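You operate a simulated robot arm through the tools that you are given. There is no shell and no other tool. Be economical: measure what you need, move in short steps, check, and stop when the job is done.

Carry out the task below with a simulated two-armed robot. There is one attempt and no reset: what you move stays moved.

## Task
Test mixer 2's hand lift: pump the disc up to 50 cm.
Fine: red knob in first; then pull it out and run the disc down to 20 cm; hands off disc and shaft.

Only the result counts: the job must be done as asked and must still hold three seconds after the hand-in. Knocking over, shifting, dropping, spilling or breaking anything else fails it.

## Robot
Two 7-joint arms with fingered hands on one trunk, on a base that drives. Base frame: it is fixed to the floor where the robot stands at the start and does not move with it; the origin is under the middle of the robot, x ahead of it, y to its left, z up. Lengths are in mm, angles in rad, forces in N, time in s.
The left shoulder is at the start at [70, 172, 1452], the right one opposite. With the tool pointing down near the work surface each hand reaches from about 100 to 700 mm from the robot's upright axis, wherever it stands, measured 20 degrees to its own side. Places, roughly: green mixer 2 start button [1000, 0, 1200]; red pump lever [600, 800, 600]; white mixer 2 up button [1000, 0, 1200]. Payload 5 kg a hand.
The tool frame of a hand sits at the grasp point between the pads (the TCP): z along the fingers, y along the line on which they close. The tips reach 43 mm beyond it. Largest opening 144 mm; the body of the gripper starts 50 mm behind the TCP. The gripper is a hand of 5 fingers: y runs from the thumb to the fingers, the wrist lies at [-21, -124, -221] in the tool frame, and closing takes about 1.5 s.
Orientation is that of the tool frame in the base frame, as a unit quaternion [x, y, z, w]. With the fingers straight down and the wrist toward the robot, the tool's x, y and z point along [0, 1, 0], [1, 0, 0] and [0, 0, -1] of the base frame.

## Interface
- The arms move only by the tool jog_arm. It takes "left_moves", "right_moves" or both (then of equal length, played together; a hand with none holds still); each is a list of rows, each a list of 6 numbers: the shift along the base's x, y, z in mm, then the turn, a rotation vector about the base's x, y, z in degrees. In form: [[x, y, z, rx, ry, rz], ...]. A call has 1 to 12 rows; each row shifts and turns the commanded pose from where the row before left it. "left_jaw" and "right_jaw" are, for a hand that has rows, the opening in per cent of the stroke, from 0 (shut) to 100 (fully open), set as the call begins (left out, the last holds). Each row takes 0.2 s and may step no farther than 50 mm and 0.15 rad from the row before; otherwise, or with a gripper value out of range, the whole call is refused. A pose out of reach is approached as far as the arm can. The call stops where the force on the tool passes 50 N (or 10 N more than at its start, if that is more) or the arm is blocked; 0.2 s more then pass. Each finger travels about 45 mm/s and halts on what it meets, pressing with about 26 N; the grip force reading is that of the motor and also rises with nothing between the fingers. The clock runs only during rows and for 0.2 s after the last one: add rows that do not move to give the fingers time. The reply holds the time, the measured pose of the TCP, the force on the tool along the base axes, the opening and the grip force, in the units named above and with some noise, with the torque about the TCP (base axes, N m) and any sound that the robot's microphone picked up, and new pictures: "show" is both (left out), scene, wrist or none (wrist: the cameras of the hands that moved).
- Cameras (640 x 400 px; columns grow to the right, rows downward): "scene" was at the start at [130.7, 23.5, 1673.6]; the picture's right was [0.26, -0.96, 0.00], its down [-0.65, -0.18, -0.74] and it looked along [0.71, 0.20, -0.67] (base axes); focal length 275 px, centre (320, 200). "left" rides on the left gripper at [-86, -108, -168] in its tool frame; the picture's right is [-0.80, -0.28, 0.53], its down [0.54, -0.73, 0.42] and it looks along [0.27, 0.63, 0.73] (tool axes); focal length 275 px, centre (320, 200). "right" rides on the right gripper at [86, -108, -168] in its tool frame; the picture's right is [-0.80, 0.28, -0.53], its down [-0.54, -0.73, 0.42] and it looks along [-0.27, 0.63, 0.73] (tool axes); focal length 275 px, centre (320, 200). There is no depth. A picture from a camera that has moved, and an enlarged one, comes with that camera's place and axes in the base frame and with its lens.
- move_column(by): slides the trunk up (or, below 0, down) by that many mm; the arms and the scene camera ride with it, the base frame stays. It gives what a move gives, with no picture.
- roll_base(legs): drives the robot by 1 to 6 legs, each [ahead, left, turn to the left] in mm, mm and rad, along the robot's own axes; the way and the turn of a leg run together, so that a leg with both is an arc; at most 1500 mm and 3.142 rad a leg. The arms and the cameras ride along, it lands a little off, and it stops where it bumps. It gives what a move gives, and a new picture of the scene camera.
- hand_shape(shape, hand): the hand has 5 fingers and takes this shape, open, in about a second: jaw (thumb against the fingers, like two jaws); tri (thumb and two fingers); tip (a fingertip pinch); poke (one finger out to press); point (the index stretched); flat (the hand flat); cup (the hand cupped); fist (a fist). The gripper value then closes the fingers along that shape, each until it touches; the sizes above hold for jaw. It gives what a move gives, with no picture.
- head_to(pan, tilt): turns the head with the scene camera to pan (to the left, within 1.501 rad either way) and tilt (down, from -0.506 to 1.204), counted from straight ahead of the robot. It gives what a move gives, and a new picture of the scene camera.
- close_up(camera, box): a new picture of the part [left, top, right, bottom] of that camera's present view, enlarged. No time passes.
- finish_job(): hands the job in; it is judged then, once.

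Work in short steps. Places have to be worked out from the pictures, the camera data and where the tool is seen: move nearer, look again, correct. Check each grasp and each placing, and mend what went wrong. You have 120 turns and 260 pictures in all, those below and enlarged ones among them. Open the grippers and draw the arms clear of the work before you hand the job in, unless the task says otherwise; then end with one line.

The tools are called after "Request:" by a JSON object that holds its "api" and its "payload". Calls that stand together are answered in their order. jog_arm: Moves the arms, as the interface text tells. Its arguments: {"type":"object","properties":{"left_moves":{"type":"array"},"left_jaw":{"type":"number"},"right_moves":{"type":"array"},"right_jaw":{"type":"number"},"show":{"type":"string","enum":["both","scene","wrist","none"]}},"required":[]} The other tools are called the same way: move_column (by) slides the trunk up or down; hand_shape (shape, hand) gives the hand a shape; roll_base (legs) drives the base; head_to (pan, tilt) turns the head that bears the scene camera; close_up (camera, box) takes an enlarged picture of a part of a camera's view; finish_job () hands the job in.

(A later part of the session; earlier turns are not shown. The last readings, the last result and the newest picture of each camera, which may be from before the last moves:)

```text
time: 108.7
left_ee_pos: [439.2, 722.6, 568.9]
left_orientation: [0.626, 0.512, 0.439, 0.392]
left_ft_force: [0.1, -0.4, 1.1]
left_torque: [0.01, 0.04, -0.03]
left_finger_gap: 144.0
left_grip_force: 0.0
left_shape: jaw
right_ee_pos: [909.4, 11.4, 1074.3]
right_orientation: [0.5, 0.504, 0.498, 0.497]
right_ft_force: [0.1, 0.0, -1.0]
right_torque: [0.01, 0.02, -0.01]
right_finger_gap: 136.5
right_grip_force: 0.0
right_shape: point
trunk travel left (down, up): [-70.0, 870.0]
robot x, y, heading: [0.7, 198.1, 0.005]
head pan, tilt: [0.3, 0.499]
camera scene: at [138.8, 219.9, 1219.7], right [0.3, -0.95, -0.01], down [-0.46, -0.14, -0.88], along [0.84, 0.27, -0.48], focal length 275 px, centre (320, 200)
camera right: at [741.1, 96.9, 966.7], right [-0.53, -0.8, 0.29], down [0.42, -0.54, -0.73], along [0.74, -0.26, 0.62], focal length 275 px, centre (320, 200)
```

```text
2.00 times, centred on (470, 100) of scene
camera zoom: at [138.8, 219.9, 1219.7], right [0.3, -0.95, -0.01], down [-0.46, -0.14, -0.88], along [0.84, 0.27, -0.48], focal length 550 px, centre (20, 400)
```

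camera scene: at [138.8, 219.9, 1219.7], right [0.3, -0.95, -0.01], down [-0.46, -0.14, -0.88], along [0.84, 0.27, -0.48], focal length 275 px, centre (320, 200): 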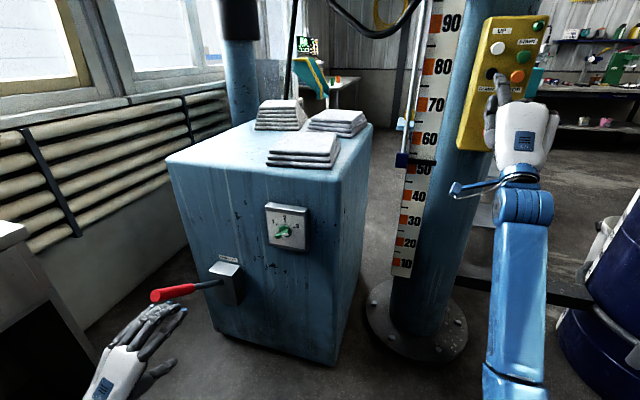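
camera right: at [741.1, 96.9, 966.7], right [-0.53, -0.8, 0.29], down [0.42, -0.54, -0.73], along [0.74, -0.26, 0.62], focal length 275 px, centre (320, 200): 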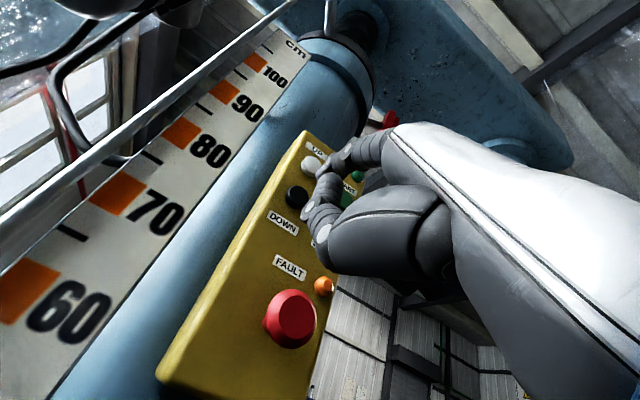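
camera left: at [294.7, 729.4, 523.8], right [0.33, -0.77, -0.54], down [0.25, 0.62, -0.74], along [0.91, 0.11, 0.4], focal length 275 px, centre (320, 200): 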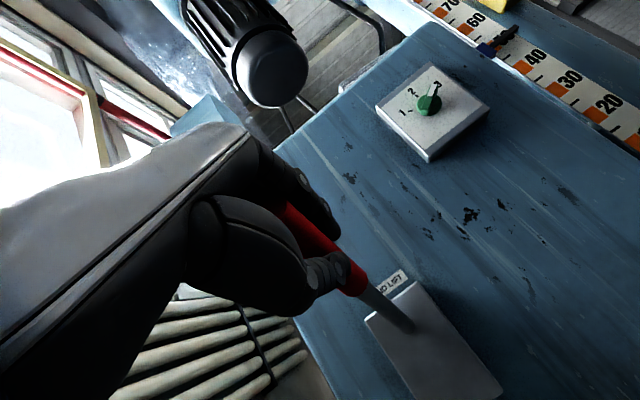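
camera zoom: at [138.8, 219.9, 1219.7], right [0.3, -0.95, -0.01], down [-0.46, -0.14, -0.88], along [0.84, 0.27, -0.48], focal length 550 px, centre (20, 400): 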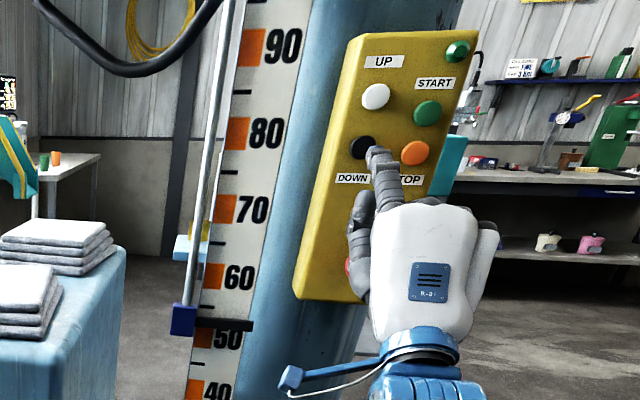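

Same pose as before, so I'll press DOWN for about a second to drop roughly 6 cm.

Request:
{"api": "jog_arm", "payload": {"right_moves": [[33, 0, 0, 0, 0, 0], [16, 0, 0, 0, 0, 0], [6, 0, 0, 0, 0, 0], [0, 0, 0, 0, 0, 0], [0, 0, 0, 0, 0, 0], [0, 0, 0, 0, 0, 0], [-25, 0, 0, 0, 0, 0]], "show": "none"}}

Request:
{"api": "close_up", "payload": {"camera": "scene", "box": [380, 60, 520, 240]}}

```text
time: 110.3
left_ee_pos: [439.3, 723.7, 568.5]
left_orientation: [0.625, 0.511, 0.44, 0.393]
left_ft_force: [0.6, 0.4, 0.1]
left_torque: [0.0, 0.03, 0.0]
left_finger_gap: 144.1
left_grip_force: 0.0
left_shape: jaw
right_ee_pos: [938.3, 11.3, 1073.4]
right_orientation: [0.5, 0.504, 0.499, 0.497]
right_ft_force: [0.6, 0.5, 0.1]
right_torque: [0.01, -0.01, -0.02]
right_finger_gap: 0.0
right_grip_force: 0.1
right_shape: point
trunk travel left (down, up): [-70.0, 870.0]
robot x, y, heading: [3.1, 200.4, 0.001]
head pan, tilt: [0.3, 0.499]
heard: click
```

```text
2.22 times, centred on (450, 150) of scene
camera zoom: at [137.8, 219.7, 1219.8], right [0.3, -0.95, -0.01], down [-0.46, -0.14, -0.88], along [0.84, 0.27, -0.48], focal length 611 px, centre (31, 311)
```

zoom: 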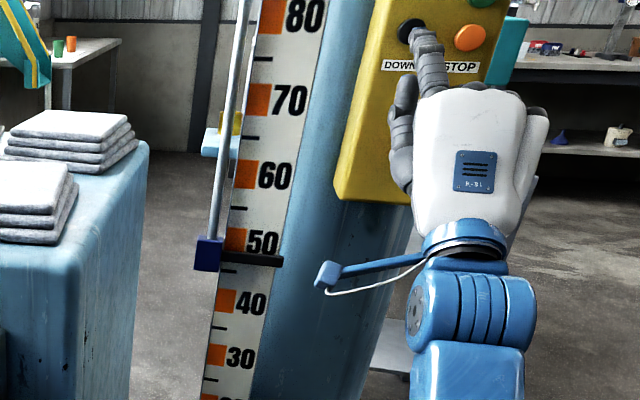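

It reads about 47. Now I'll push the knob in again.

Request:
{"api": "jog_arm", "payload": {"right_moves": [[-45, 0, 0, 0, 0, 0], [-45, 0, 0, 0, 0, 0], [0, -13, -45, 0, 0, 0], [0, -12, -45, 0, 0, 0], [0, 0, -45, 0, 0, 0], [0, 0, -10, 0, 0, 0], [35, 0, 0, 0, 0, 0], [24, 0, 0, 0, 0, 0], [8, 0, 0, 0, 0, 0], [6, 0, 0, 0, 0, 0], [6, 0, 0, 0, 0, 0]], "show": "none"}}

Request:
{"api": "jog_arm", "payload": {"right_moves": [[4, 0, 0, 0, 0, 0], [4, 0, 0, 0, 0, 0], [4, 0, 0, 0, 0, 0], [4, 0, 0, 0, 0, 0]], "show": "none"}}

Request:
{"api": "jog_arm", "payload": {"right_moves": [[-45, 0, 0, 0, 0, 0], [-45, 0, 0, 0, 0, 0], [-45, 0, 0, 0, 0, 0], [-10, -30, 0, 0, 0, 0]]}}

Request:
{"api": "close_up", "payload": {"camera": "scene", "box": [380, 60, 520, 240]}}

```text
time: 112.7
left_ee_pos: [437.8, 723.4, 567.4]
left_orientation: [0.625, 0.511, 0.44, 0.393]
left_ft_force: [0.7, 0.2, 0.4]
left_torque: [0.0, 0.0, 0.02]
left_finger_gap: 143.9
left_grip_force: 0.1
left_shape: jaw
right_ee_pos: [924.9, -12.7, 930.9]
right_orientation: [0.5, 0.503, 0.498, 0.498]
right_ft_force: [-11.8, 0.1, -4.9]
right_torque: [-0.13, -1.06, 0.29]
right_finger_gap: 0.0
right_grip_force: 0.0
right_shape: point
trunk travel left (down, up): [-70.0, 870.0]
robot x, y, heading: [0.3, 200.6, 0.004]
head pan, tilt: [0.3, 0.499]
```

```text
time: 113.4
left_ee_pos: [436.6, 722.8, 568.0]
left_orientation: [0.624, 0.512, 0.44, 0.393]
left_ft_force: [0.1, -0.3, -0.4]
left_torque: [0.01, 0.02, -0.01]
left_finger_gap: 144.2
left_grip_force: 0.1
left_shape: jaw
right_ee_pos: [930.6, -13.8, 931.9]
right_orientation: [0.498, 0.502, 0.5, 0.5]
right_ft_force: [-27.9, -0.7, -9.0]
right_torque: [-0.15, -2.5, 0.64]
right_finger_gap: 0.0
right_grip_force: 0.1
right_shape: point
trunk travel left (down, up): [-70.0, 870.0]
robot x, y, heading: [-1.2, 198.0, 0.003]
head pan, tilt: [0.3, 0.499]
stopped in row 3 (right hand): the force on the tool passed its limit at 53 N (the readings are from after the stop); the commanded pose is now the measured one
```

```text
time: 114.4
left_ee_pos: [438.8, 722.6, 568.5]
left_orientation: [0.625, 0.511, 0.44, 0.394]
left_ft_force: [-0.9, -0.5, -0.7]
left_torque: [-0.01, 0.0, 0.01]
left_finger_gap: 143.9
left_grip_force: 0.2
left_shape: jaw
right_ee_pos: [788.4, -43.6, 931.5]
right_orientation: [0.499, 0.503, 0.5, 0.498]
right_ft_force: [0.7, -0.8, 0.0]
right_torque: [0.0, -0.05, -0.02]
right_finger_gap: 0.0
right_grip_force: 0.1
right_shape: point
trunk travel left (down, up): [-70.0, 870.0]
robot x, y, heading: [0.3, 195.5, 0.004]
head pan, tilt: [0.3, 0.499]
camera scene: at [136.1, 219.8, 1219.9], right [0.3, -0.95, -0.01], down [-0.46, -0.14, -0.88], along [0.84, 0.26, -0.48], focal length 275 px, centre (320, 200)
camera right: at [619.6, 42.3, 822.5], right [-0.53, -0.8, 0.29], down [0.42, -0.54, -0.73], along [0.74, -0.26, 0.62], focal length 275 px, centre (320, 200)
```

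scene: 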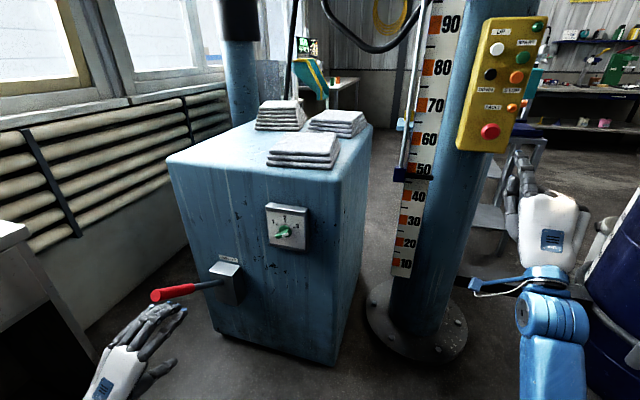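
right: 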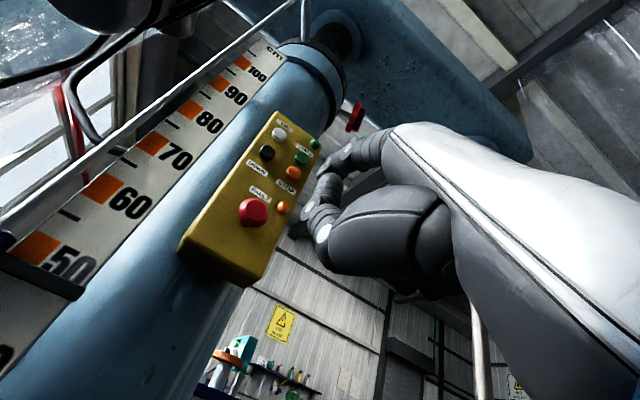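

```text
2.22 times, centred on (450, 150) of scene
camera zoom: at [136.1, 219.8, 1219.9], right [0.3, -0.95, -0.01], down [-0.46, -0.14, -0.88], along [0.84, 0.26, -0.48], focal length 611 px, centre (31, 311)
```

zoom: 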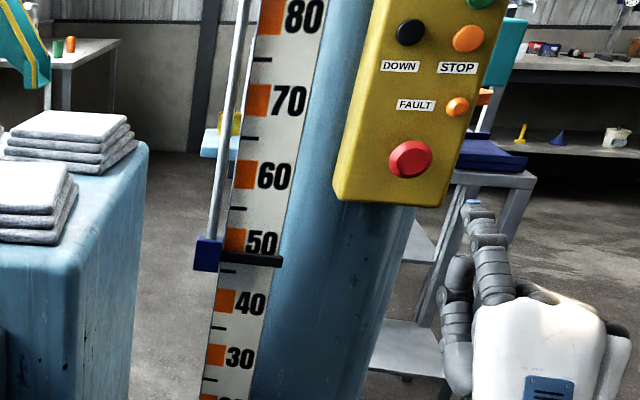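

The knob is in and it reads 47. The lever is back at rest, so I'll re-form the left hand's approach pose behind the lever end.

Request:
{"api": "jog_arm", "payload": {"left_moves": [[-20, 0, 20, -2.8, 2.3, 1.9], [-20, 15, 25, -2.8, 2.3, 1.9], [0, 20, 30, -2.7, 2.3, 1.9], [10, 20, 30, 0, 0, 0], [10, 8, 20, 0, 0, 0]]}}

Request:
{"api": "close_up", "payload": {"camera": "scene", "box": [60, 220, 260, 400]}}

```text
time: 115.6
left_ee_pos: [420.6, 793.2, 682.6]
left_orientation: [0.593, 0.596, 0.383, 0.383]
left_ft_force: [0.0, -0.4, -0.7]
left_torque: [-0.01, -0.06, -0.04]
left_finger_gap: 144.1
left_grip_force: 0.0
left_shape: jaw
right_ee_pos: [790.5, -33.4, 922.9]
right_orientation: [0.497, 0.506, 0.498, 0.499]
right_ft_force: [0.6, 1.3, -0.8]
right_torque: [0.01, -0.03, -0.14]
right_finger_gap: 0.0
right_grip_force: 0.0
right_shape: point
trunk travel left (down, up): [-70.0, 870.0]
robot x, y, heading: [-1.1, 199.3, 0.003]
head pan, tilt: [0.3, 0.499]
camera scene: at [139.1, 229.4, 1211.4], right [0.3, -0.95, 0.0], down [-0.46, -0.15, -0.88], along [0.84, 0.26, -0.48], focal length 275 px, centre (320, 200)
camera left: at [222.5, 706.0, 652.3], right [0.37, -0.8, -0.48], down [0.09, 0.54, -0.84], along [0.93, 0.27, 0.27], focal length 275 px, centre (320, 200)
```

scene: 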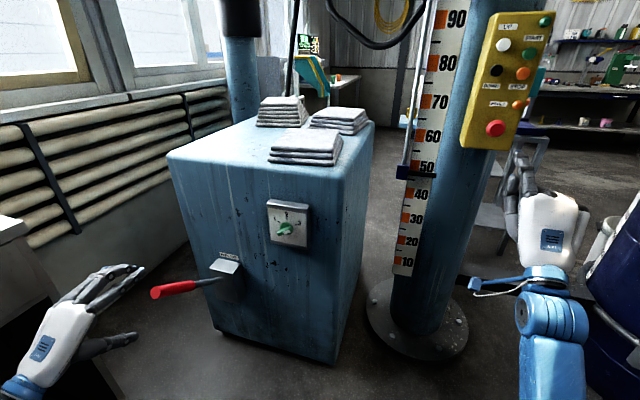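
left: 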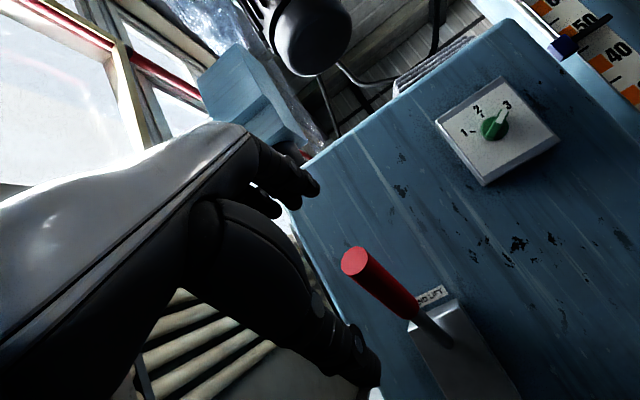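

```text
2.22 times, centred on (160, 310) of scene
camera zoom: at [139.1, 229.4, 1211.4], right [0.3, -0.95, 0.0], down [-0.46, -0.15, -0.88], along [0.84, 0.26, -0.48], focal length 611 px, centre (676, -44)
```

zoom: 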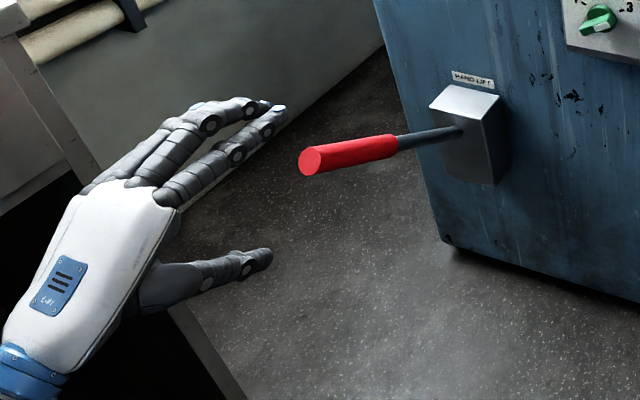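

The pose matches the earlier ones. I'll advance and close on the grip.

Request:
{"api": "jog_arm", "payload": {"left_moves": [[28, -3, -13, 0, 0, 0], [28, -3, -13, 0, 0, 0], [28, -2, -13, 0, 0, 0], [22, 0, -10, 0, 0, 0]], "show": "none"}}

Request:
{"api": "jog_arm", "payload": {"left_moves": [[0, 0, 0, 0, 0, 0], [0, 0, 0, 0, 0, 0], [0, 0, 0, 0, 0, 0], [0, 0, 0, 0, 0, 0], [0, 0, 0, 0, 0, 0], [0, 0, 0, 0, 0, 0], [0, 0, 0, 0, 0, 0], [0, 0, 0, 0, 0, 0]], "left_jaw": 0, "show": "wrist"}}

Request:
{"api": "close_up", "payload": {"camera": "scene", "box": [380, 80, 480, 220]}}

Request:
{"api": "close_up", "payload": {"camera": "right", "box": [0, 140, 200, 340]}}

```text
time: 116.6
left_ee_pos: [518.7, 782.2, 637.4]
left_orientation: [0.596, 0.595, 0.381, 0.381]
left_ft_force: [-0.1, 0.0, -0.6]
left_torque: [0.02, -0.03, 0.01]
left_finger_gap: 144.3
left_grip_force: 0.2
left_shape: jaw
right_ee_pos: [784.2, -38.7, 930.9]
right_orientation: [0.497, 0.503, 0.497, 0.502]
right_ft_force: [-0.4, -0.5, 0.1]
right_torque: [-0.01, -0.04, 0.0]
right_finger_gap: 0.0
right_grip_force: 0.0
right_shape: point
trunk travel left (down, up): [-70.0, 870.0]
robot x, y, heading: [2.2, 197.0, -0.0]
head pan, tilt: [0.3, 0.499]
```

```text
time: 118.4
left_ee_pos: [519.6, 782.6, 638.1]
left_orientation: [0.596, 0.594, 0.381, 0.382]
left_ft_force: [-2.9, -2.7, -3.2]
left_torque: [-0.03, 0.23, -0.04]
left_finger_gap: 24.2
left_grip_force: 26.5
left_shape: jaw
right_ee_pos: [784.6, -38.7, 931.2]
right_orientation: [0.497, 0.503, 0.499, 0.501]
right_ft_force: [0.8, -0.5, 0.1]
right_torque: [0.01, -0.03, 0.03]
right_finger_gap: 0.0
right_grip_force: 0.1
right_shape: point
trunk travel left (down, up): [-70.0, 870.0]
robot x, y, heading: [0.4, 201.4, 0.004]
head pan, tilt: [0.3, 0.499]
camera left: at [321.8, 696.4, 608.4], right [0.36, -0.8, -0.48], down [0.08, 0.54, -0.84], along [0.93, 0.27, 0.26], focal length 275 px, centre (320, 200)
```

left: 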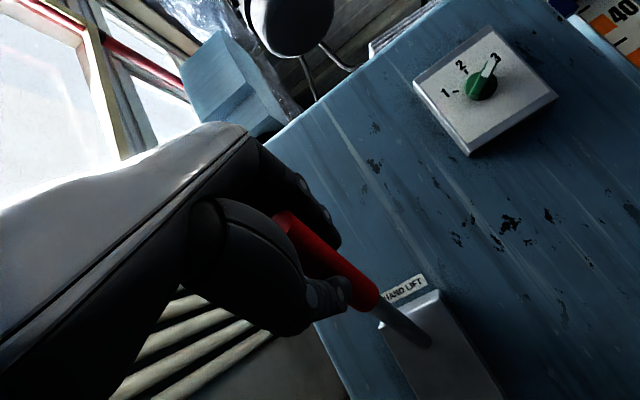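

```text
2.86 times, centred on (430, 150) of scene
camera zoom: at [132.6, 226.0, 1216.3], right [0.3, -0.95, 0.0], down [-0.45, -0.14, -0.88], along [0.84, 0.26, -0.48], focal length 785 px, centre (6, 343)
```

zoom: 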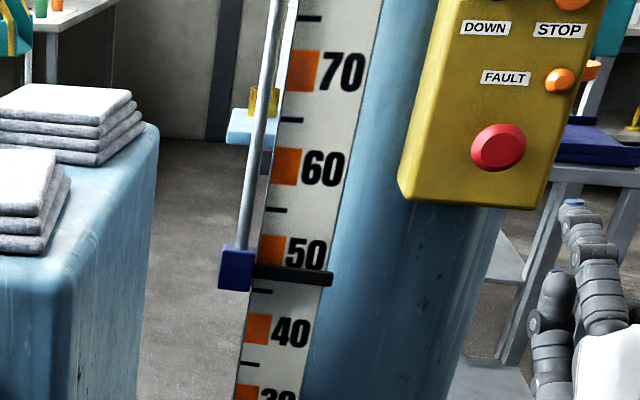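

```text
2.00 times, centred on (100, 240) of right
camera zoom: at [617.8, 46.1, 821.4], right [-0.53, -0.8, 0.29], down [0.42, -0.55, -0.72], along [0.73, -0.26, 0.63], focal length 551 px, centre (760, 120)
```

zoom: 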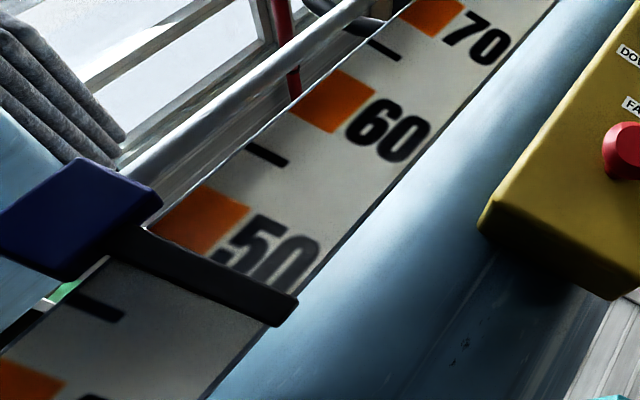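

The right wrist camera gives a nearly level view: the true height is about 47.5. I'll start pressing the lever; the rise should begin near z≈604.

Request:
{"api": "jog_arm", "payload": {"left_moves": [[-4, -1, -6, 0, -1.8, 0], [-4, 0, -6.5, 0, -1.8, 0], [-4, 0, -6.5, 0, -1.8, 0]], "show": "none"}}

Request:
{"api": "jog_arm", "payload": {"left_moves": [[-4, -1, -6, 0, -1.8, 0], [-4, 0, -6.5, 0, -1.8, 0]], "show": "none"}}

Request:
{"api": "close_up", "payload": {"camera": "right", "box": [0, 140, 200, 340]}}

```text
time: 119.4
left_ee_pos: [503.5, 802.7, 631.0]
left_orientation: [0.59, 0.571, 0.422, 0.385]
left_ft_force: [-0.7, 15.9, 3.7]
left_torque: [0.06, -0.03, 0.53]
left_finger_gap: 20.3
left_grip_force: 25.8
left_shape: jaw
right_ee_pos: [790.2, -41.3, 925.0]
right_orientation: [0.5, 0.504, 0.498, 0.498]
right_ft_force: [0.7, -2.1, -2.1]
right_torque: [0.01, -0.19, 0.16]
right_finger_gap: 0.0
right_grip_force: 0.1
right_shape: point
trunk travel left (down, up): [-70.0, 870.0]
robot x, y, heading: [1.2, 198.0, 0.004]
head pan, tilt: [0.3, 0.499]
stopped in row 3 (left hand): the arm was blocked; the commanded pose is now the measured one
```

```text
time: 120.0
left_ee_pos: [489.0, 812.5, 622.7]
left_orientation: [0.586, 0.551, 0.441, 0.399]
left_ft_force: [-0.2, 1.4, 3.1]
left_torque: [-0.02, -0.02, 0.03]
left_finger_gap: 18.9
left_grip_force: 26.2
left_shape: jaw
right_ee_pos: [782.6, -31.6, 936.5]
right_orientation: [0.494, 0.505, 0.498, 0.503]
right_ft_force: [1.0, 0.1, -0.2]
right_torque: [0.02, 0.0, 0.0]
right_finger_gap: 0.1
right_grip_force: 0.1
right_shape: point
trunk travel left (down, up): [-70.0, 870.0]
robot x, y, heading: [0.2, 200.5, 0.006]
head pan, tilt: [0.3, 0.499]
```

```text
2.00 times, centred on (100, 240) of right
camera zoom: at [615.8, 52.0, 825.6], right [-0.53, -0.79, 0.29], down [0.43, -0.55, -0.72], along [0.73, -0.25, 0.63], focal length 551 px, centre (760, 120)
```

zoom: 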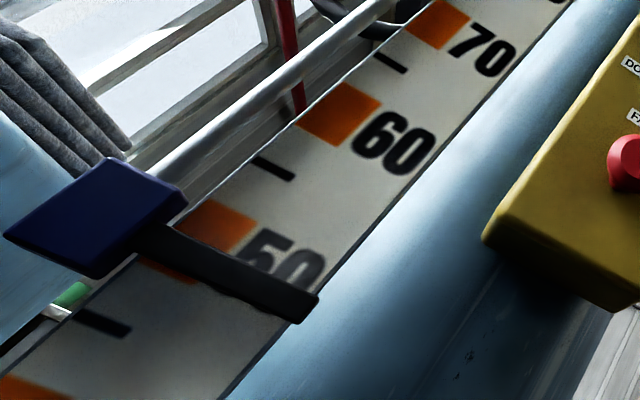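

The left arm was blocked and the hand slid back to y = 812. I'll look at the grip and the arm.

Request:
{"api": "head_to", "payload": {"pan": 0.7, "tilt": 0.8}}

Request:
{"api": "close_up", "payload": {"camera": "left", "box": [160, 150, 460, 400]}}

```text
time: 120.8
left_ee_pos: [490.8, 812.3, 623.0]
left_orientation: [0.584, 0.552, 0.442, 0.399]
left_ft_force: [-0.6, 2.6, 2.9]
left_torque: [-0.02, -0.1, 0.03]
left_finger_gap: 19.4
left_grip_force: 26.0
left_shape: jaw
right_ee_pos: [783.5, -31.9, 935.7]
right_orientation: [0.494, 0.505, 0.499, 0.502]
right_ft_force: [-0.1, 0.3, 0.0]
right_torque: [0.0, -0.02, 0.0]
right_finger_gap: 0.0
right_grip_force: 0.0
right_shape: point
trunk travel left (down, up): [-70.0, 870.0]
robot x, y, heading: [-2.4, 201.3, 0.006]
head pan, tilt: [0.7, 0.799]
camera scene: at [104.4, 258.2, 1191.8], right [0.65, -0.76, 0.01], down [-0.54, -0.47, -0.7], along [0.54, 0.45, -0.72], focal length 275 px, centre (320, 200)
```

scene: 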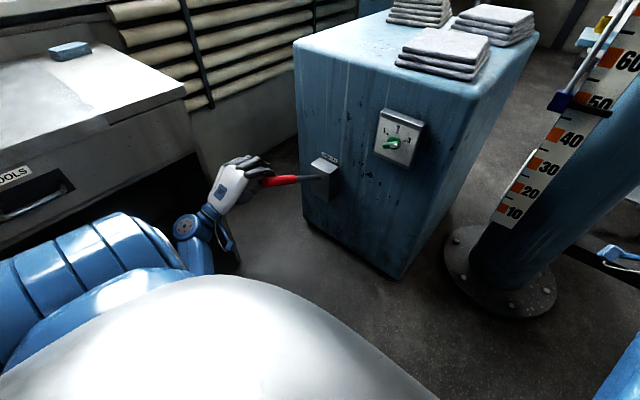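

```text
1.60 times, centred on (310, 275) of left
camera zoom: at [298.4, 730.5, 560.6], right [0.43, -0.76, -0.49], down [0.19, 0.6, -0.77], along [0.88, 0.24, 0.41], focal length 440 px, centre (336, 80)
```

zoom: 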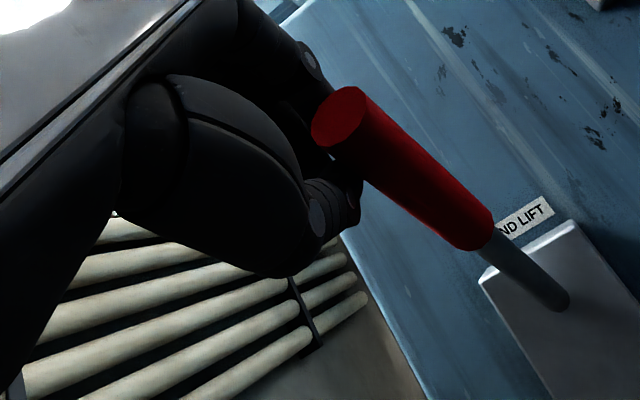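

The grip is slipping off to one side, and this base spot is too cramped for the left arm. I'll release, back away and return to the earlier base position near (-79, 280).

Request:
{"api": "jog_arm", "payload": {"left_moves": [[0, 0, 0, 0, 0, 0], [0, 0, 0, 0, 0, 0], [0, 0, 0, 0, 0, 0], [-30, 0, 0, 0, 0, 0], [-30, 0, 0, 0, 0, 0], [-20, 0, 0, 0, 0, 0]], "left_jaw": 100, "show": "none"}}

Request:
{"api": "roll_base", "payload": {"legs": [[-80, 0, 0], [0, 85, 0]]}}

Request:
{"api": "close_up", "payload": {"camera": "left", "box": [0, 0, 640, 400]}}

```text
time: 122.4
left_ee_pos: [432.5, 819.6, 663.4]
left_orientation: [0.589, 0.526, 0.469, 0.396]
left_ft_force: [-0.3, -1.4, 1.3]
left_torque: [0.02, 0.1, 0.08]
left_finger_gap: 144.0
left_grip_force: 0.0
left_shape: jaw
right_ee_pos: [786.2, -43.8, 928.5]
right_orientation: [0.499, 0.503, 0.499, 0.499]
right_ft_force: [-0.8, -2.6, 0.4]
right_torque: [0.0, 0.03, 0.17]
right_finger_gap: 0.1
right_grip_force: 0.1
right_shape: point
trunk travel left (down, up): [-70.0, 870.0]
robot x, y, heading: [-1.0, 200.2, 0.001]
head pan, tilt: [0.7, 0.799]
stopped in row 6 (left hand): the arm was blocked; the commanded pose is now the measured one
```

```text
time: 124.2
left_ee_pos: [351.5, 906.2, 659.4]
left_orientation: [0.589, 0.529, 0.465, 0.395]
left_ft_force: [0.2, 0.2, -0.9]
left_torque: [-0.01, -0.02, -0.02]
left_finger_gap: 144.0
left_grip_force: 0.2
left_shape: jaw
right_ee_pos: [709.6, 47.4, 928.5]
right_orientation: [0.498, 0.505, 0.498, 0.499]
right_ft_force: [-0.2, 0.6, 0.3]
right_torque: [0.0, 0.03, -0.01]
right_finger_gap: 0.0
right_grip_force: 0.1
right_shape: point
trunk travel left (down, up): [-70.0, 870.0]
robot x, y, heading: [-83.2, 282.0, 0.002]
head pan, tilt: [0.7, 0.799]
camera scene: at [32.6, 335.0, 1191.9], right [0.65, -0.76, 0.0], down [-0.55, -0.46, -0.7], along [0.53, 0.45, -0.72], focal length 275 px, centre (320, 200)
```

scene: 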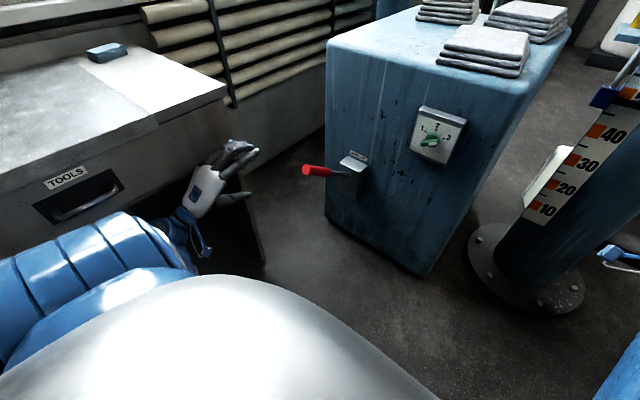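

```text
1.00 times, centred on (320, 200) of left (not enlarged: the box is as wide or as high as the picture)
camera zoom: at [161.7, 829.6, 585.5], right [0.44, -0.74, -0.51], down [0.23, 0.64, -0.73], along [0.87, 0.21, 0.45], focal length 275 px, centre (320, 200)
```

zoom: 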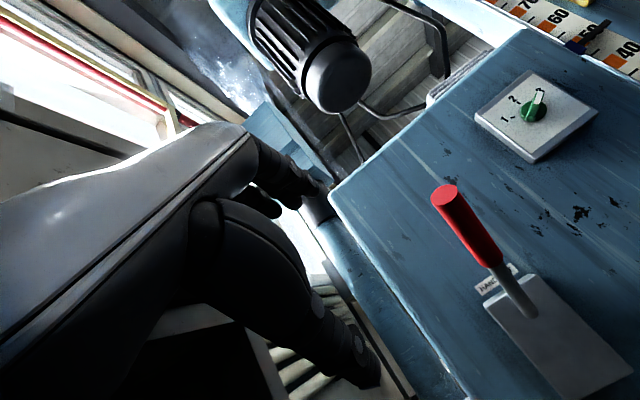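

Request:
{"api": "jog_arm", "payload": {"left_moves": [[5, -28, 6, -2.5, 3.2, 0.4], [10, -28, 6, -2.5, 3.2, 0.4], [15, -28, 6, -2.5, 3.2, 0.3], [20, -25, 7, 0, 0, 0], [19, -11, 6, 0, 0, 0]]}}

Request:
{"api": "close_up", "payload": {"camera": "scene", "box": [170, 100, 400, 280]}}

```text
time: 125.4
left_ee_pos: [424.0, 786.5, 683.9]
left_orientation: [0.597, 0.598, 0.376, 0.38]
left_ft_force: [-0.7, -2.0, -47.2]
left_torque: [-0.76, -3.01, -0.13]
left_finger_gap: 142.5
left_grip_force: 0.0
left_shape: jaw
right_ee_pos: [712.1, 48.9, 930.9]
right_orientation: [0.498, 0.505, 0.499, 0.498]
right_ft_force: [-2.1, 2.9, -1.9]
right_torque: [0.05, -0.19, -0.24]
right_finger_gap: 0.0
right_grip_force: 0.1
right_shape: point
trunk travel left (down, up): [-70.0, 870.0]
robot x, y, heading: [-85.1, 281.0, 0.009]
head pan, tilt: [0.7, 0.799]
camera scene: at [35.6, 335.6, 1195.3], right [0.65, -0.76, 0.0], down [-0.55, -0.46, -0.7], along [0.53, 0.45, -0.72], focal length 275 px, centre (320, 200)
camera left: at [226.6, 699.7, 657.6], right [0.36, -0.8, -0.48], down [0.07, 0.54, -0.84], along [0.93, 0.27, 0.25], focal length 275 px, centre (320, 200)
```

scene: 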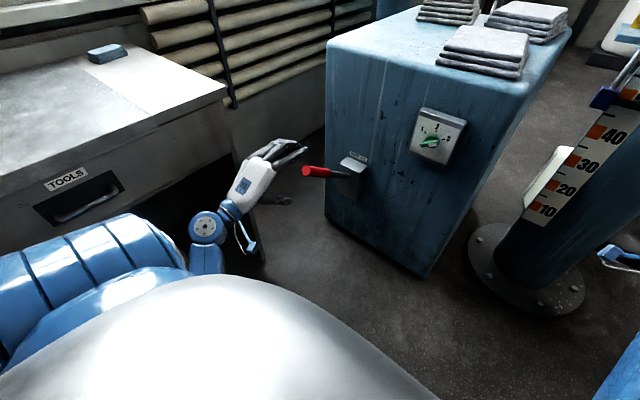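
left: 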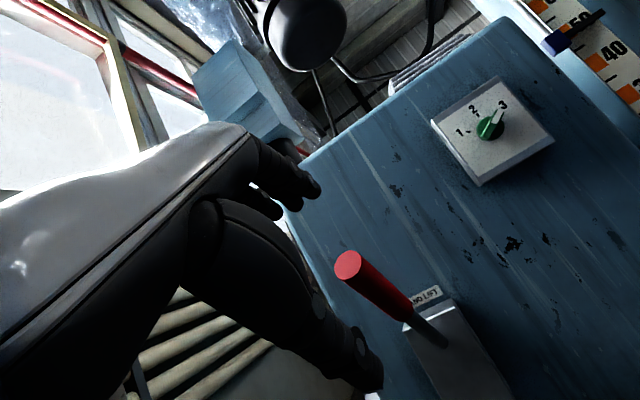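

```text
2.22 times, centred on (285, 190) of scene
camera zoom: at [35.6, 335.6, 1195.3], right [0.65, -0.76, 0.0], down [-0.55, -0.46, -0.7], along [0.53, 0.45, -0.72], focal length 611 px, centre (398, 222)
```

zoom: 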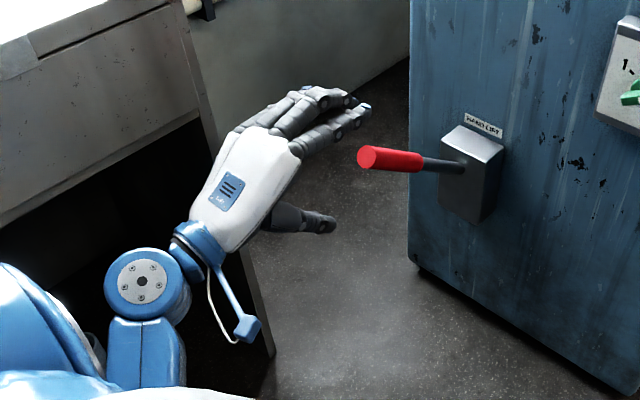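

There's a 47 N load pressing down on the left hand, so it's touching something, possibly the bench. I'll ease down and away and check that it clears.

Request:
{"api": "jog_arm", "payload": {"left_moves": [[0, 0, -8, 0, 0, 0], [5, -3, -4, 0, 0, 0]], "show": "none"}}

Request:
{"api": "close_up", "payload": {"camera": "scene", "box": [100, 40, 340, 280]}}

```text
time: 126.0
left_ee_pos: [431.5, 781.5, 685.5]
left_orientation: [0.593, 0.593, 0.386, 0.384]
left_ft_force: [0.1, 0.0, -0.6]
left_torque: [-0.04, -0.02, 0.02]
left_finger_gap: 144.0
left_grip_force: 0.1
left_shape: jaw
right_ee_pos: [712.1, 45.8, 927.9]
right_orientation: [0.5, 0.506, 0.497, 0.497]
right_ft_force: [-0.1, -0.9, 0.4]
right_torque: [-0.03, 0.0, 0.01]
right_finger_gap: 0.0
right_grip_force: 0.1
right_shape: point
trunk travel left (down, up): [-70.0, 870.0]
robot x, y, heading: [-80.0, 282.4, 0.004]
head pan, tilt: [0.7, 0.799]
```

```text
1.67 times, centred on (220, 160) of scene
camera zoom: at [37.3, 332.6, 1194.7], right [0.65, -0.76, -0.01], down [-0.55, -0.46, -0.7], along [0.53, 0.45, -0.72], focal length 458 px, centre (487, 267)
```

zoom: 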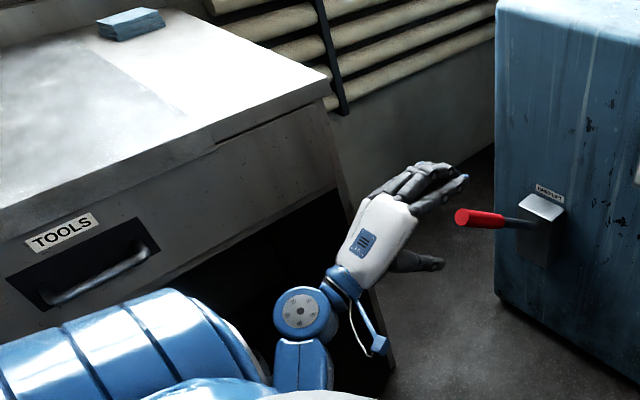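

The load is gone and nothing moved. I'll advance over the grip and close.

Request:
{"api": "jog_arm", "payload": {"left_moves": [[28, 1, -14, 0, 0, 0], [28, 1, -14, 0, 0, 0], [28, 0, -14, 0, 0, 0], [14, 0, -8, 0, 0, 0]], "show": "none"}}

Request:
{"api": "jog_arm", "payload": {"left_moves": [[0, 0, 0, 0, 0, 0], [0, 0, 0, 0, 0, 0], [0, 0, 0, 0, 0, 0], [0, 0, 0, 0, 0, 0], [0, 0, 0, 0, 0, 0], [0, 0, 0, 0, 0, 0], [0, 0, 0, 0, 0, 0], [0, 0, 0, 0, 0, 0]], "left_jaw": 0, "show": "wrist"}}

Request:
{"api": "head_to", "payload": {"pan": 0.3, "tilt": 0.5}}

Request:
{"api": "close_up", "payload": {"camera": "scene", "box": [380, 80, 480, 220]}}

Request:
{"api": "close_up", "payload": {"camera": "right", "box": [0, 100, 240, 340]}}

```text
time: 127.0
left_ee_pos: [510.1, 774.2, 627.5]
left_orientation: [0.595, 0.601, 0.377, 0.378]
left_ft_force: [0.0, 0.5, -0.2]
left_torque: [-0.03, -0.01, 0.01]
left_finger_gap: 144.1
left_grip_force: 0.0
left_shape: jaw
right_ee_pos: [701.6, 37.8, 938.9]
right_orientation: [0.499, 0.499, 0.504, 0.498]
right_ft_force: [-0.7, 0.4, -0.2]
right_torque: [-0.02, 0.02, 0.0]
right_finger_gap: 0.1
right_grip_force: 0.0
right_shape: point
trunk travel left (down, up): [-70.0, 870.0]
robot x, y, heading: [-81.1, 286.3, -0.001]
head pan, tilt: [0.7, 0.799]
```

```text
time: 128.8
left_ee_pos: [510.4, 774.9, 628.0]
left_orientation: [0.596, 0.599, 0.378, 0.379]
left_ft_force: [-2.0, -3.6, -4.4]
left_torque: [-0.05, 0.16, -0.09]
left_finger_gap: 20.2
left_grip_force: 20.9
left_shape: jaw
right_ee_pos: [700.7, 36.5, 938.3]
right_orientation: [0.498, 0.5, 0.504, 0.497]
right_ft_force: [-0.5, 0.5, -0.2]
right_torque: [-0.01, -0.01, 0.01]
right_finger_gap: 0.1
right_grip_force: 0.0
right_shape: point
trunk travel left (down, up): [-70.0, 870.0]
robot x, y, heading: [-85.3, 283.6, 0.007]
head pan, tilt: [0.7, 0.799]
camera left: at [312.6, 687.1, 602.2], right [0.37, -0.8, -0.48], down [0.07, 0.54, -0.84], along [0.93, 0.27, 0.25], focal length 275 px, centre (320, 200)
```

left: 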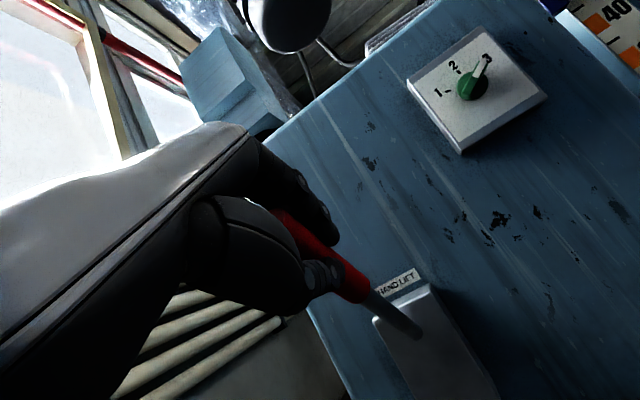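

```text
time: 129.7
left_ee_pos: [509.2, 775.8, 630.3]
left_orientation: [0.595, 0.599, 0.379, 0.378]
left_ft_force: [-8.2, -8.8, -8.7]
left_torque: [-0.07, 0.43, -0.28]
left_finger_gap: 19.5
left_grip_force: 25.9
left_shape: jaw
right_ee_pos: [700.8, 35.9, 939.5]
right_orientation: [0.499, 0.499, 0.504, 0.498]
right_ft_force: [0.4, -0.2, -1.1]
right_torque: [0.01, -0.01, -0.01]
right_finger_gap: 0.0
right_grip_force: 0.0
right_shape: point
trunk travel left (down, up): [-70.0, 870.0]
robot x, y, heading: [-82.6, 281.6, 0.008]
head pan, tilt: [0.3, 0.499]
camera scene: at [47.3, 295.7, 1224.9], right [0.3, -0.95, -0.01], down [-0.45, -0.13, -0.88], along [0.84, 0.27, -0.47], focal length 275 px, centre (320, 200)
```

scene: 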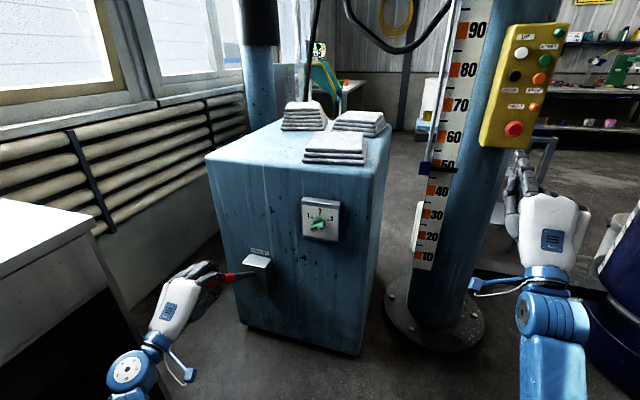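

```text
2.86 times, centred on (430, 150) of scene
camera zoom: at [47.3, 295.7, 1224.9], right [0.3, -0.95, -0.01], down [-0.45, -0.13, -0.88], along [0.84, 0.27, -0.47], focal length 785 px, centre (6, 343)
```

zoom: 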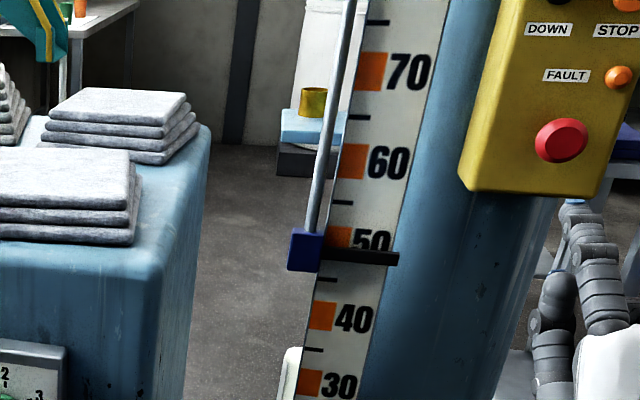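

```text
1.67 times, centred on (120, 220) of right
camera zoom: at [534.4, 122.5, 829.4], right [-0.53, -0.8, 0.28], down [0.43, -0.54, -0.73], along [0.73, -0.27, 0.63], focal length 459 px, centre (653, 167)
```

zoom: 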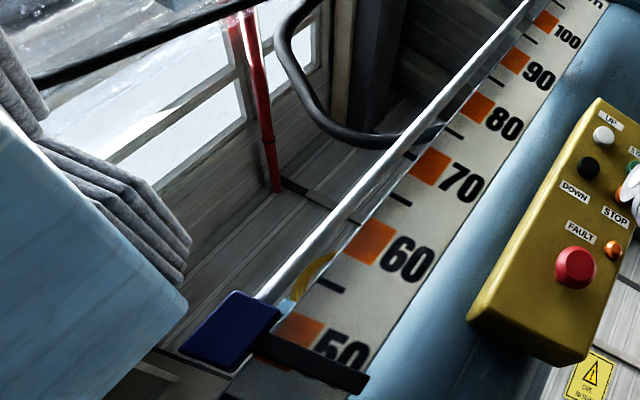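

The true height is about 48.7, so I need about 1.3 cm more. I'll press in small steps, checking each time.

Request:
{"api": "jog_arm", "payload": {"left_moves": [[-3, -1, -5, 0, -1.5, 0], [-3.5, -1, -6, 0, -1.6, 0], [-3.5, 0, -6, 0, -1.6, 0]], "show": "none"}}

Request:
{"api": "jog_arm", "payload": {"left_moves": [[-3.5, 0, -6, 0, -1.6, 0], [-3.5, 0, -6, 0, -1.6, 0]], "show": "none"}}

Request:
{"api": "close_up", "payload": {"camera": "scene", "box": [380, 80, 480, 220]}}

```text
time: 130.3
left_ee_pos: [508.0, 778.0, 624.4]
left_orientation: [0.601, 0.577, 0.398, 0.384]
left_ft_force: [-11.4, -8.6, 10.7]
left_torque: [-0.01, -0.37, -0.26]
left_finger_gap: 20.9
left_grip_force: 26.0
left_shape: jaw
right_ee_pos: [706.1, 34.7, 933.7]
right_orientation: [0.501, 0.501, 0.501, 0.498]
right_ft_force: [1.2, -1.6, -0.8]
right_torque: [0.01, -0.12, 0.1]
right_finger_gap: 0.1
right_grip_force: 0.1
right_shape: point
trunk travel left (down, up): [-70.0, 870.0]
robot x, y, heading: [-78.8, 284.3, 0.002]
head pan, tilt: [0.3, 0.499]
stopped in row 3 (left hand): the force on the tool passed its limit at 54 N (the readings are from after the stop); the commanded pose is now the measured one
```

```text
time: 130.8
left_ee_pos: [503.8, 778.3, 615.2]
left_orientation: [0.607, 0.561, 0.408, 0.387]
left_ft_force: [-8.1, -4.8, 7.1]
left_torque: [-0.03, -0.31, -0.15]
left_finger_gap: 20.5
left_grip_force: 25.9
left_shape: jaw
right_ee_pos: [705.7, 30.3, 933.8]
right_orientation: [0.503, 0.5, 0.499, 0.499]
right_ft_force: [0.2, -1.8, -0.7]
right_torque: [-0.01, -0.13, 0.16]
right_finger_gap: 0.0
right_grip_force: 0.0
right_shape: point
trunk travel left (down, up): [-70.0, 870.0]
robot x, y, heading: [-78.6, 279.2, -0.004]
head pan, tilt: [0.3, 0.499]
stopped in row 2 (left hand): the force on the tool passed its limit at 51 N (the readings are from after the stop); the commanded pose is now the measured one
```

```text
2.86 times, centred on (430, 150) of scene
camera zoom: at [55.0, 295.7, 1225.0], right [0.29, -0.96, -0.01], down [-0.46, -0.13, -0.88], along [0.84, 0.26, -0.47], focal length 785 px, centre (6, 343)
```

zoom: 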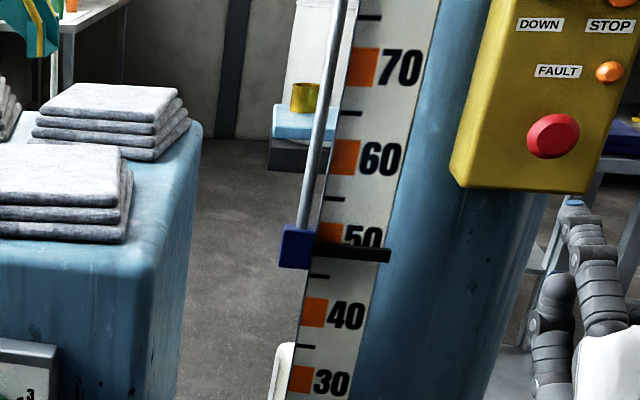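

There's no rise yet, with the lever at z = 615. I'll take another small step and wait.

Request:
{"api": "jog_arm", "payload": {"left_moves": [[-3.5, 0, -6, 0, -1.6, 0], [-3, 0, -5, 0, -1.4, 0], [0, 0, 0, 0, 0, 0]], "show": "none"}}

Request:
{"api": "jog_arm", "payload": {"left_moves": [[0, 0, 0, 0, 0, 0], [0, 0, 0, 0, 0, 0]], "show": "none"}}

Request:
{"api": "close_up", "payload": {"camera": "scene", "box": [380, 80, 480, 220]}}

```text
time: 131.6
left_ee_pos: [494.7, 780.4, 601.7]
left_orientation: [0.606, 0.545, 0.424, 0.395]
left_ft_force: [-2.4, -8.2, 5.2]
left_torque: [-0.02, -0.25, -0.33]
left_finger_gap: 20.2
left_grip_force: 25.7
left_shape: jaw
right_ee_pos: [703.7, 27.8, 934.3]
right_orientation: [0.503, 0.499, 0.498, 0.5]
right_ft_force: [0.0, -0.3, -1.2]
right_torque: [0.02, -0.11, 0.14]
right_finger_gap: 0.1
right_grip_force: 0.1
right_shape: point
trunk travel left (down, up): [-70.0, 870.0]
robot x, y, heading: [-80.3, 280.0, -0.005]
head pan, tilt: [0.3, 0.499]
stopped in row 3 (left hand): the force on the tool passed its limit at 51 N (the readings are from after the stop); the commanded pose is now the measured one
```

```text
time: 132.2
left_ee_pos: [495.1, 780.1, 601.4]
left_orientation: [0.607, 0.545, 0.421, 0.397]
left_ft_force: [-2.2, -18.4, 5.7]
left_torque: [0.09, -0.26, -0.69]
left_finger_gap: 20.1
left_grip_force: 26.0
left_shape: jaw
right_ee_pos: [702.7, 31.9, 938.7]
right_orientation: [0.501, 0.5, 0.497, 0.501]
right_ft_force: [0.3, 0.1, 0.3]
right_torque: [-0.02, -0.04, 0.0]
right_finger_gap: 0.0
right_grip_force: 0.1
right_shape: point
trunk travel left (down, up): [-70.0, 870.0]
robot x, y, heading: [-78.2, 280.8, -0.0]
head pan, tilt: [0.3, 0.499]
```

```text
2.86 times, centred on (430, 150) of scene
camera zoom: at [52.7, 299.4, 1225.4], right [0.29, -0.96, -0.01], down [-0.45, -0.13, -0.88], along [0.84, 0.26, -0.47], focal length 785 px, centre (6, 343)
```

zoom: 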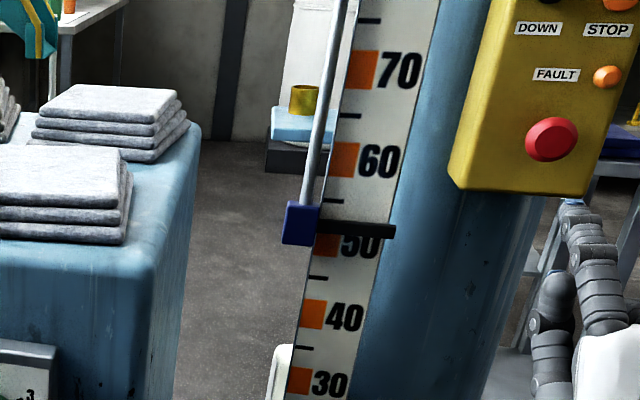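

The apparent reading is now 51.5. I'll check it with the wrist camera's near-level view before deciding.

Request:
{"api": "close_up", "payload": {"camera": "right", "box": [80, 180, 240, 340]}}

Request:
{"api": "close_up", "payload": {"camera": "scene", "box": [410, 120, 460, 190]}}

```text
2.50 times, centred on (160, 260) of right
camera zoom: at [536.0, 117.8, 829.1], right [-0.54, -0.79, 0.29], down [0.42, -0.55, -0.73], along [0.73, -0.27, 0.63], focal length 688 px, centre (720, 50)
```

zoom: 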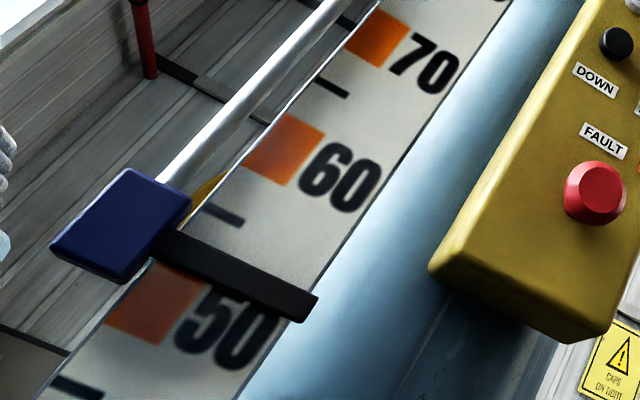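

```text
5.71 times, centred on (435, 155) of scene
camera zoom: at [52.7, 299.4, 1225.4], right [0.29, -0.96, -0.01], down [-0.45, -0.13, -0.88], along [0.84, 0.26, -0.47], focal length 1571 px, centre (-337, 457)
```

zoom: 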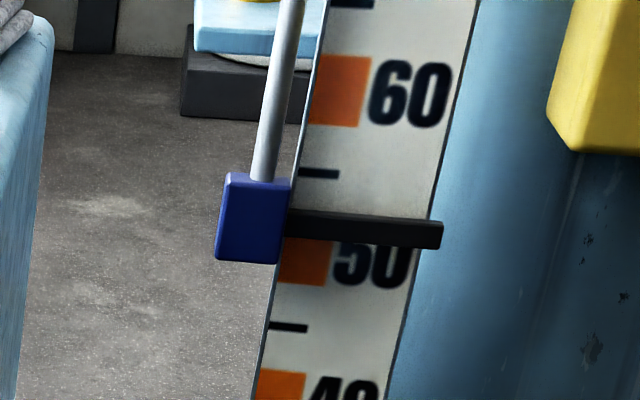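

The true height is about 52.2, still a bit high, so I'll redo it with finer control. From this base position the right arm should also reach the panel while the left hand stays around the lever. I'll open the left hand, follow the lever back up, and send the right hand to the knob.

Request:
{"api": "jog_arm", "payload": {"left_moves": [[0, 0, 0, 0, 0, 0], [0, 0, 0, 0, 0, 0], [5, -1, 9, -1, 3, 0], [5, -1, 9, -1, 3, 0], [5, 0, 9, 0, 2, 0]], "left_jaw": 100, "show": "wrist"}}

Request:
{"api": "hand_shape", "payload": {"hand": "right", "shape": "jaw"}}

Request:
{"api": "jog_arm", "payload": {"right_moves": [[10, -5, 30, 0, 0, 0], [20, -5, 30, 0, 0, 0], [30, -5, 30, 0, 0, 0], [40, -5, 0, 0, 0, 0], [30, -5, 0, 0, 0, 0], [20, 0, 0, 0, 0, 0]], "right_jaw": 60, "show": "wrist"}}

```text
time: 133.4
left_ee_pos: [507.6, 791.1, 603.1]
left_orientation: [0.624, 0.585, 0.365, 0.369]
left_ft_force: [-0.5, 2.3, -0.8]
left_torque: [-0.14, -0.22, -0.18]
left_finger_gap: 144.1
left_grip_force: 0.1
left_shape: jaw
right_ee_pos: [706.4, 46.9, 923.6]
right_orientation: [0.498, 0.505, 0.496, 0.502]
right_ft_force: [1.1, 2.0, 0.4]
right_torque: [0.05, 0.0, -0.24]
right_finger_gap: 0.0
right_grip_force: 0.0
right_shape: point
trunk travel left (down, up): [-70.0, 870.0]
robot x, y, heading: [-78.2, 283.1, -0.003]
head pan, tilt: [0.3, 0.499]
camera left: at [305.3, 714.3, 581.2], right [0.3, -0.8, -0.52], down [0.07, 0.56, -0.83], along [0.95, 0.22, 0.22], focal length 275 px, centre (320, 200)
```

left: 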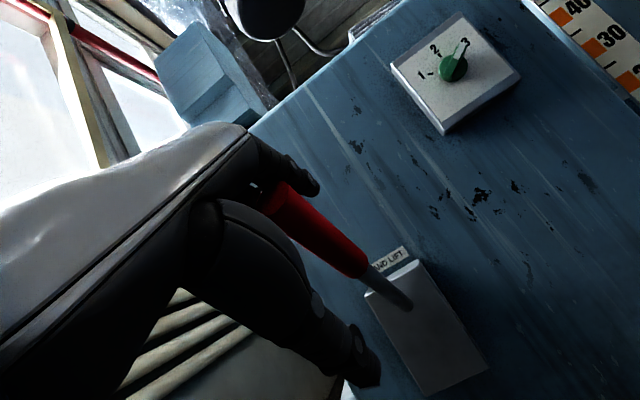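

```text
time: 134.3
left_ee_pos: [511.4, 782.6, 611.9]
left_orientation: [0.624, 0.583, 0.368, 0.369]
left_ft_force: [0.2, -0.2, 0.3]
left_torque: [0.07, 0.02, 0.02]
left_finger_gap: 143.9
left_grip_force: 0.1
left_shape: jaw
right_ee_pos: [706.3, 37.1, 926.8]
right_orientation: [0.5, 0.503, 0.496, 0.501]
right_ft_force: [-0.3, 0.2, -0.5]
right_torque: [0.02, -0.01, -0.02]
right_finger_gap: 143.5
right_grip_force: 0.0
right_shape: jaw
trunk travel left (down, up): [-70.0, 870.0]
robot x, y, heading: [-80.1, 278.7, -0.008]
head pan, tilt: [0.3, 0.499]
```

```text
time: 135.7
left_ee_pos: [511.4, 782.2, 612.4]
left_orientation: [0.624, 0.583, 0.367, 0.37]
left_ft_force: [-1.1, -0.6, 0.7]
left_torque: [0.02, 0.0, 0.04]
left_finger_gap: 144.0
left_grip_force: 0.1
left_shape: jaw
right_ee_pos: [856.1, 11.7, 1016.0]
right_orientation: [0.5, 0.503, 0.495, 0.502]
right_ft_force: [-0.1, -0.2, -1.5]
right_torque: [0.01, 0.01, 0.01]
right_finger_gap: 86.8
right_grip_force: 0.1
right_shape: jaw
trunk travel left (down, up): [-70.0, 870.0]
robot x, y, heading: [-76.5, 277.3, -0.004]
head pan, tilt: [0.3, 0.499]
camera right: at [689.6, 98.6, 907.3], right [-0.54, -0.79, 0.29], down [0.42, -0.55, -0.72], along [0.73, -0.27, 0.63], focal length 275 px, centre (320, 200)
```

right: 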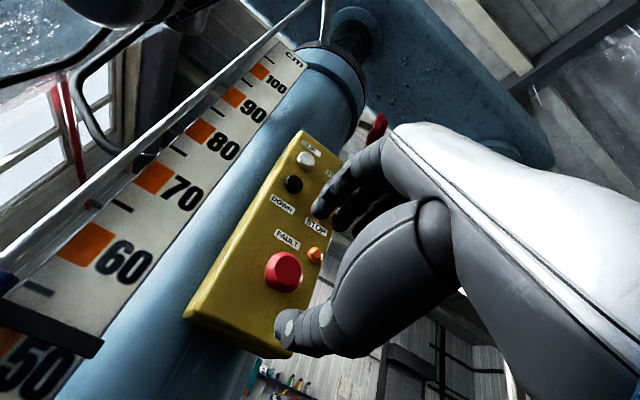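

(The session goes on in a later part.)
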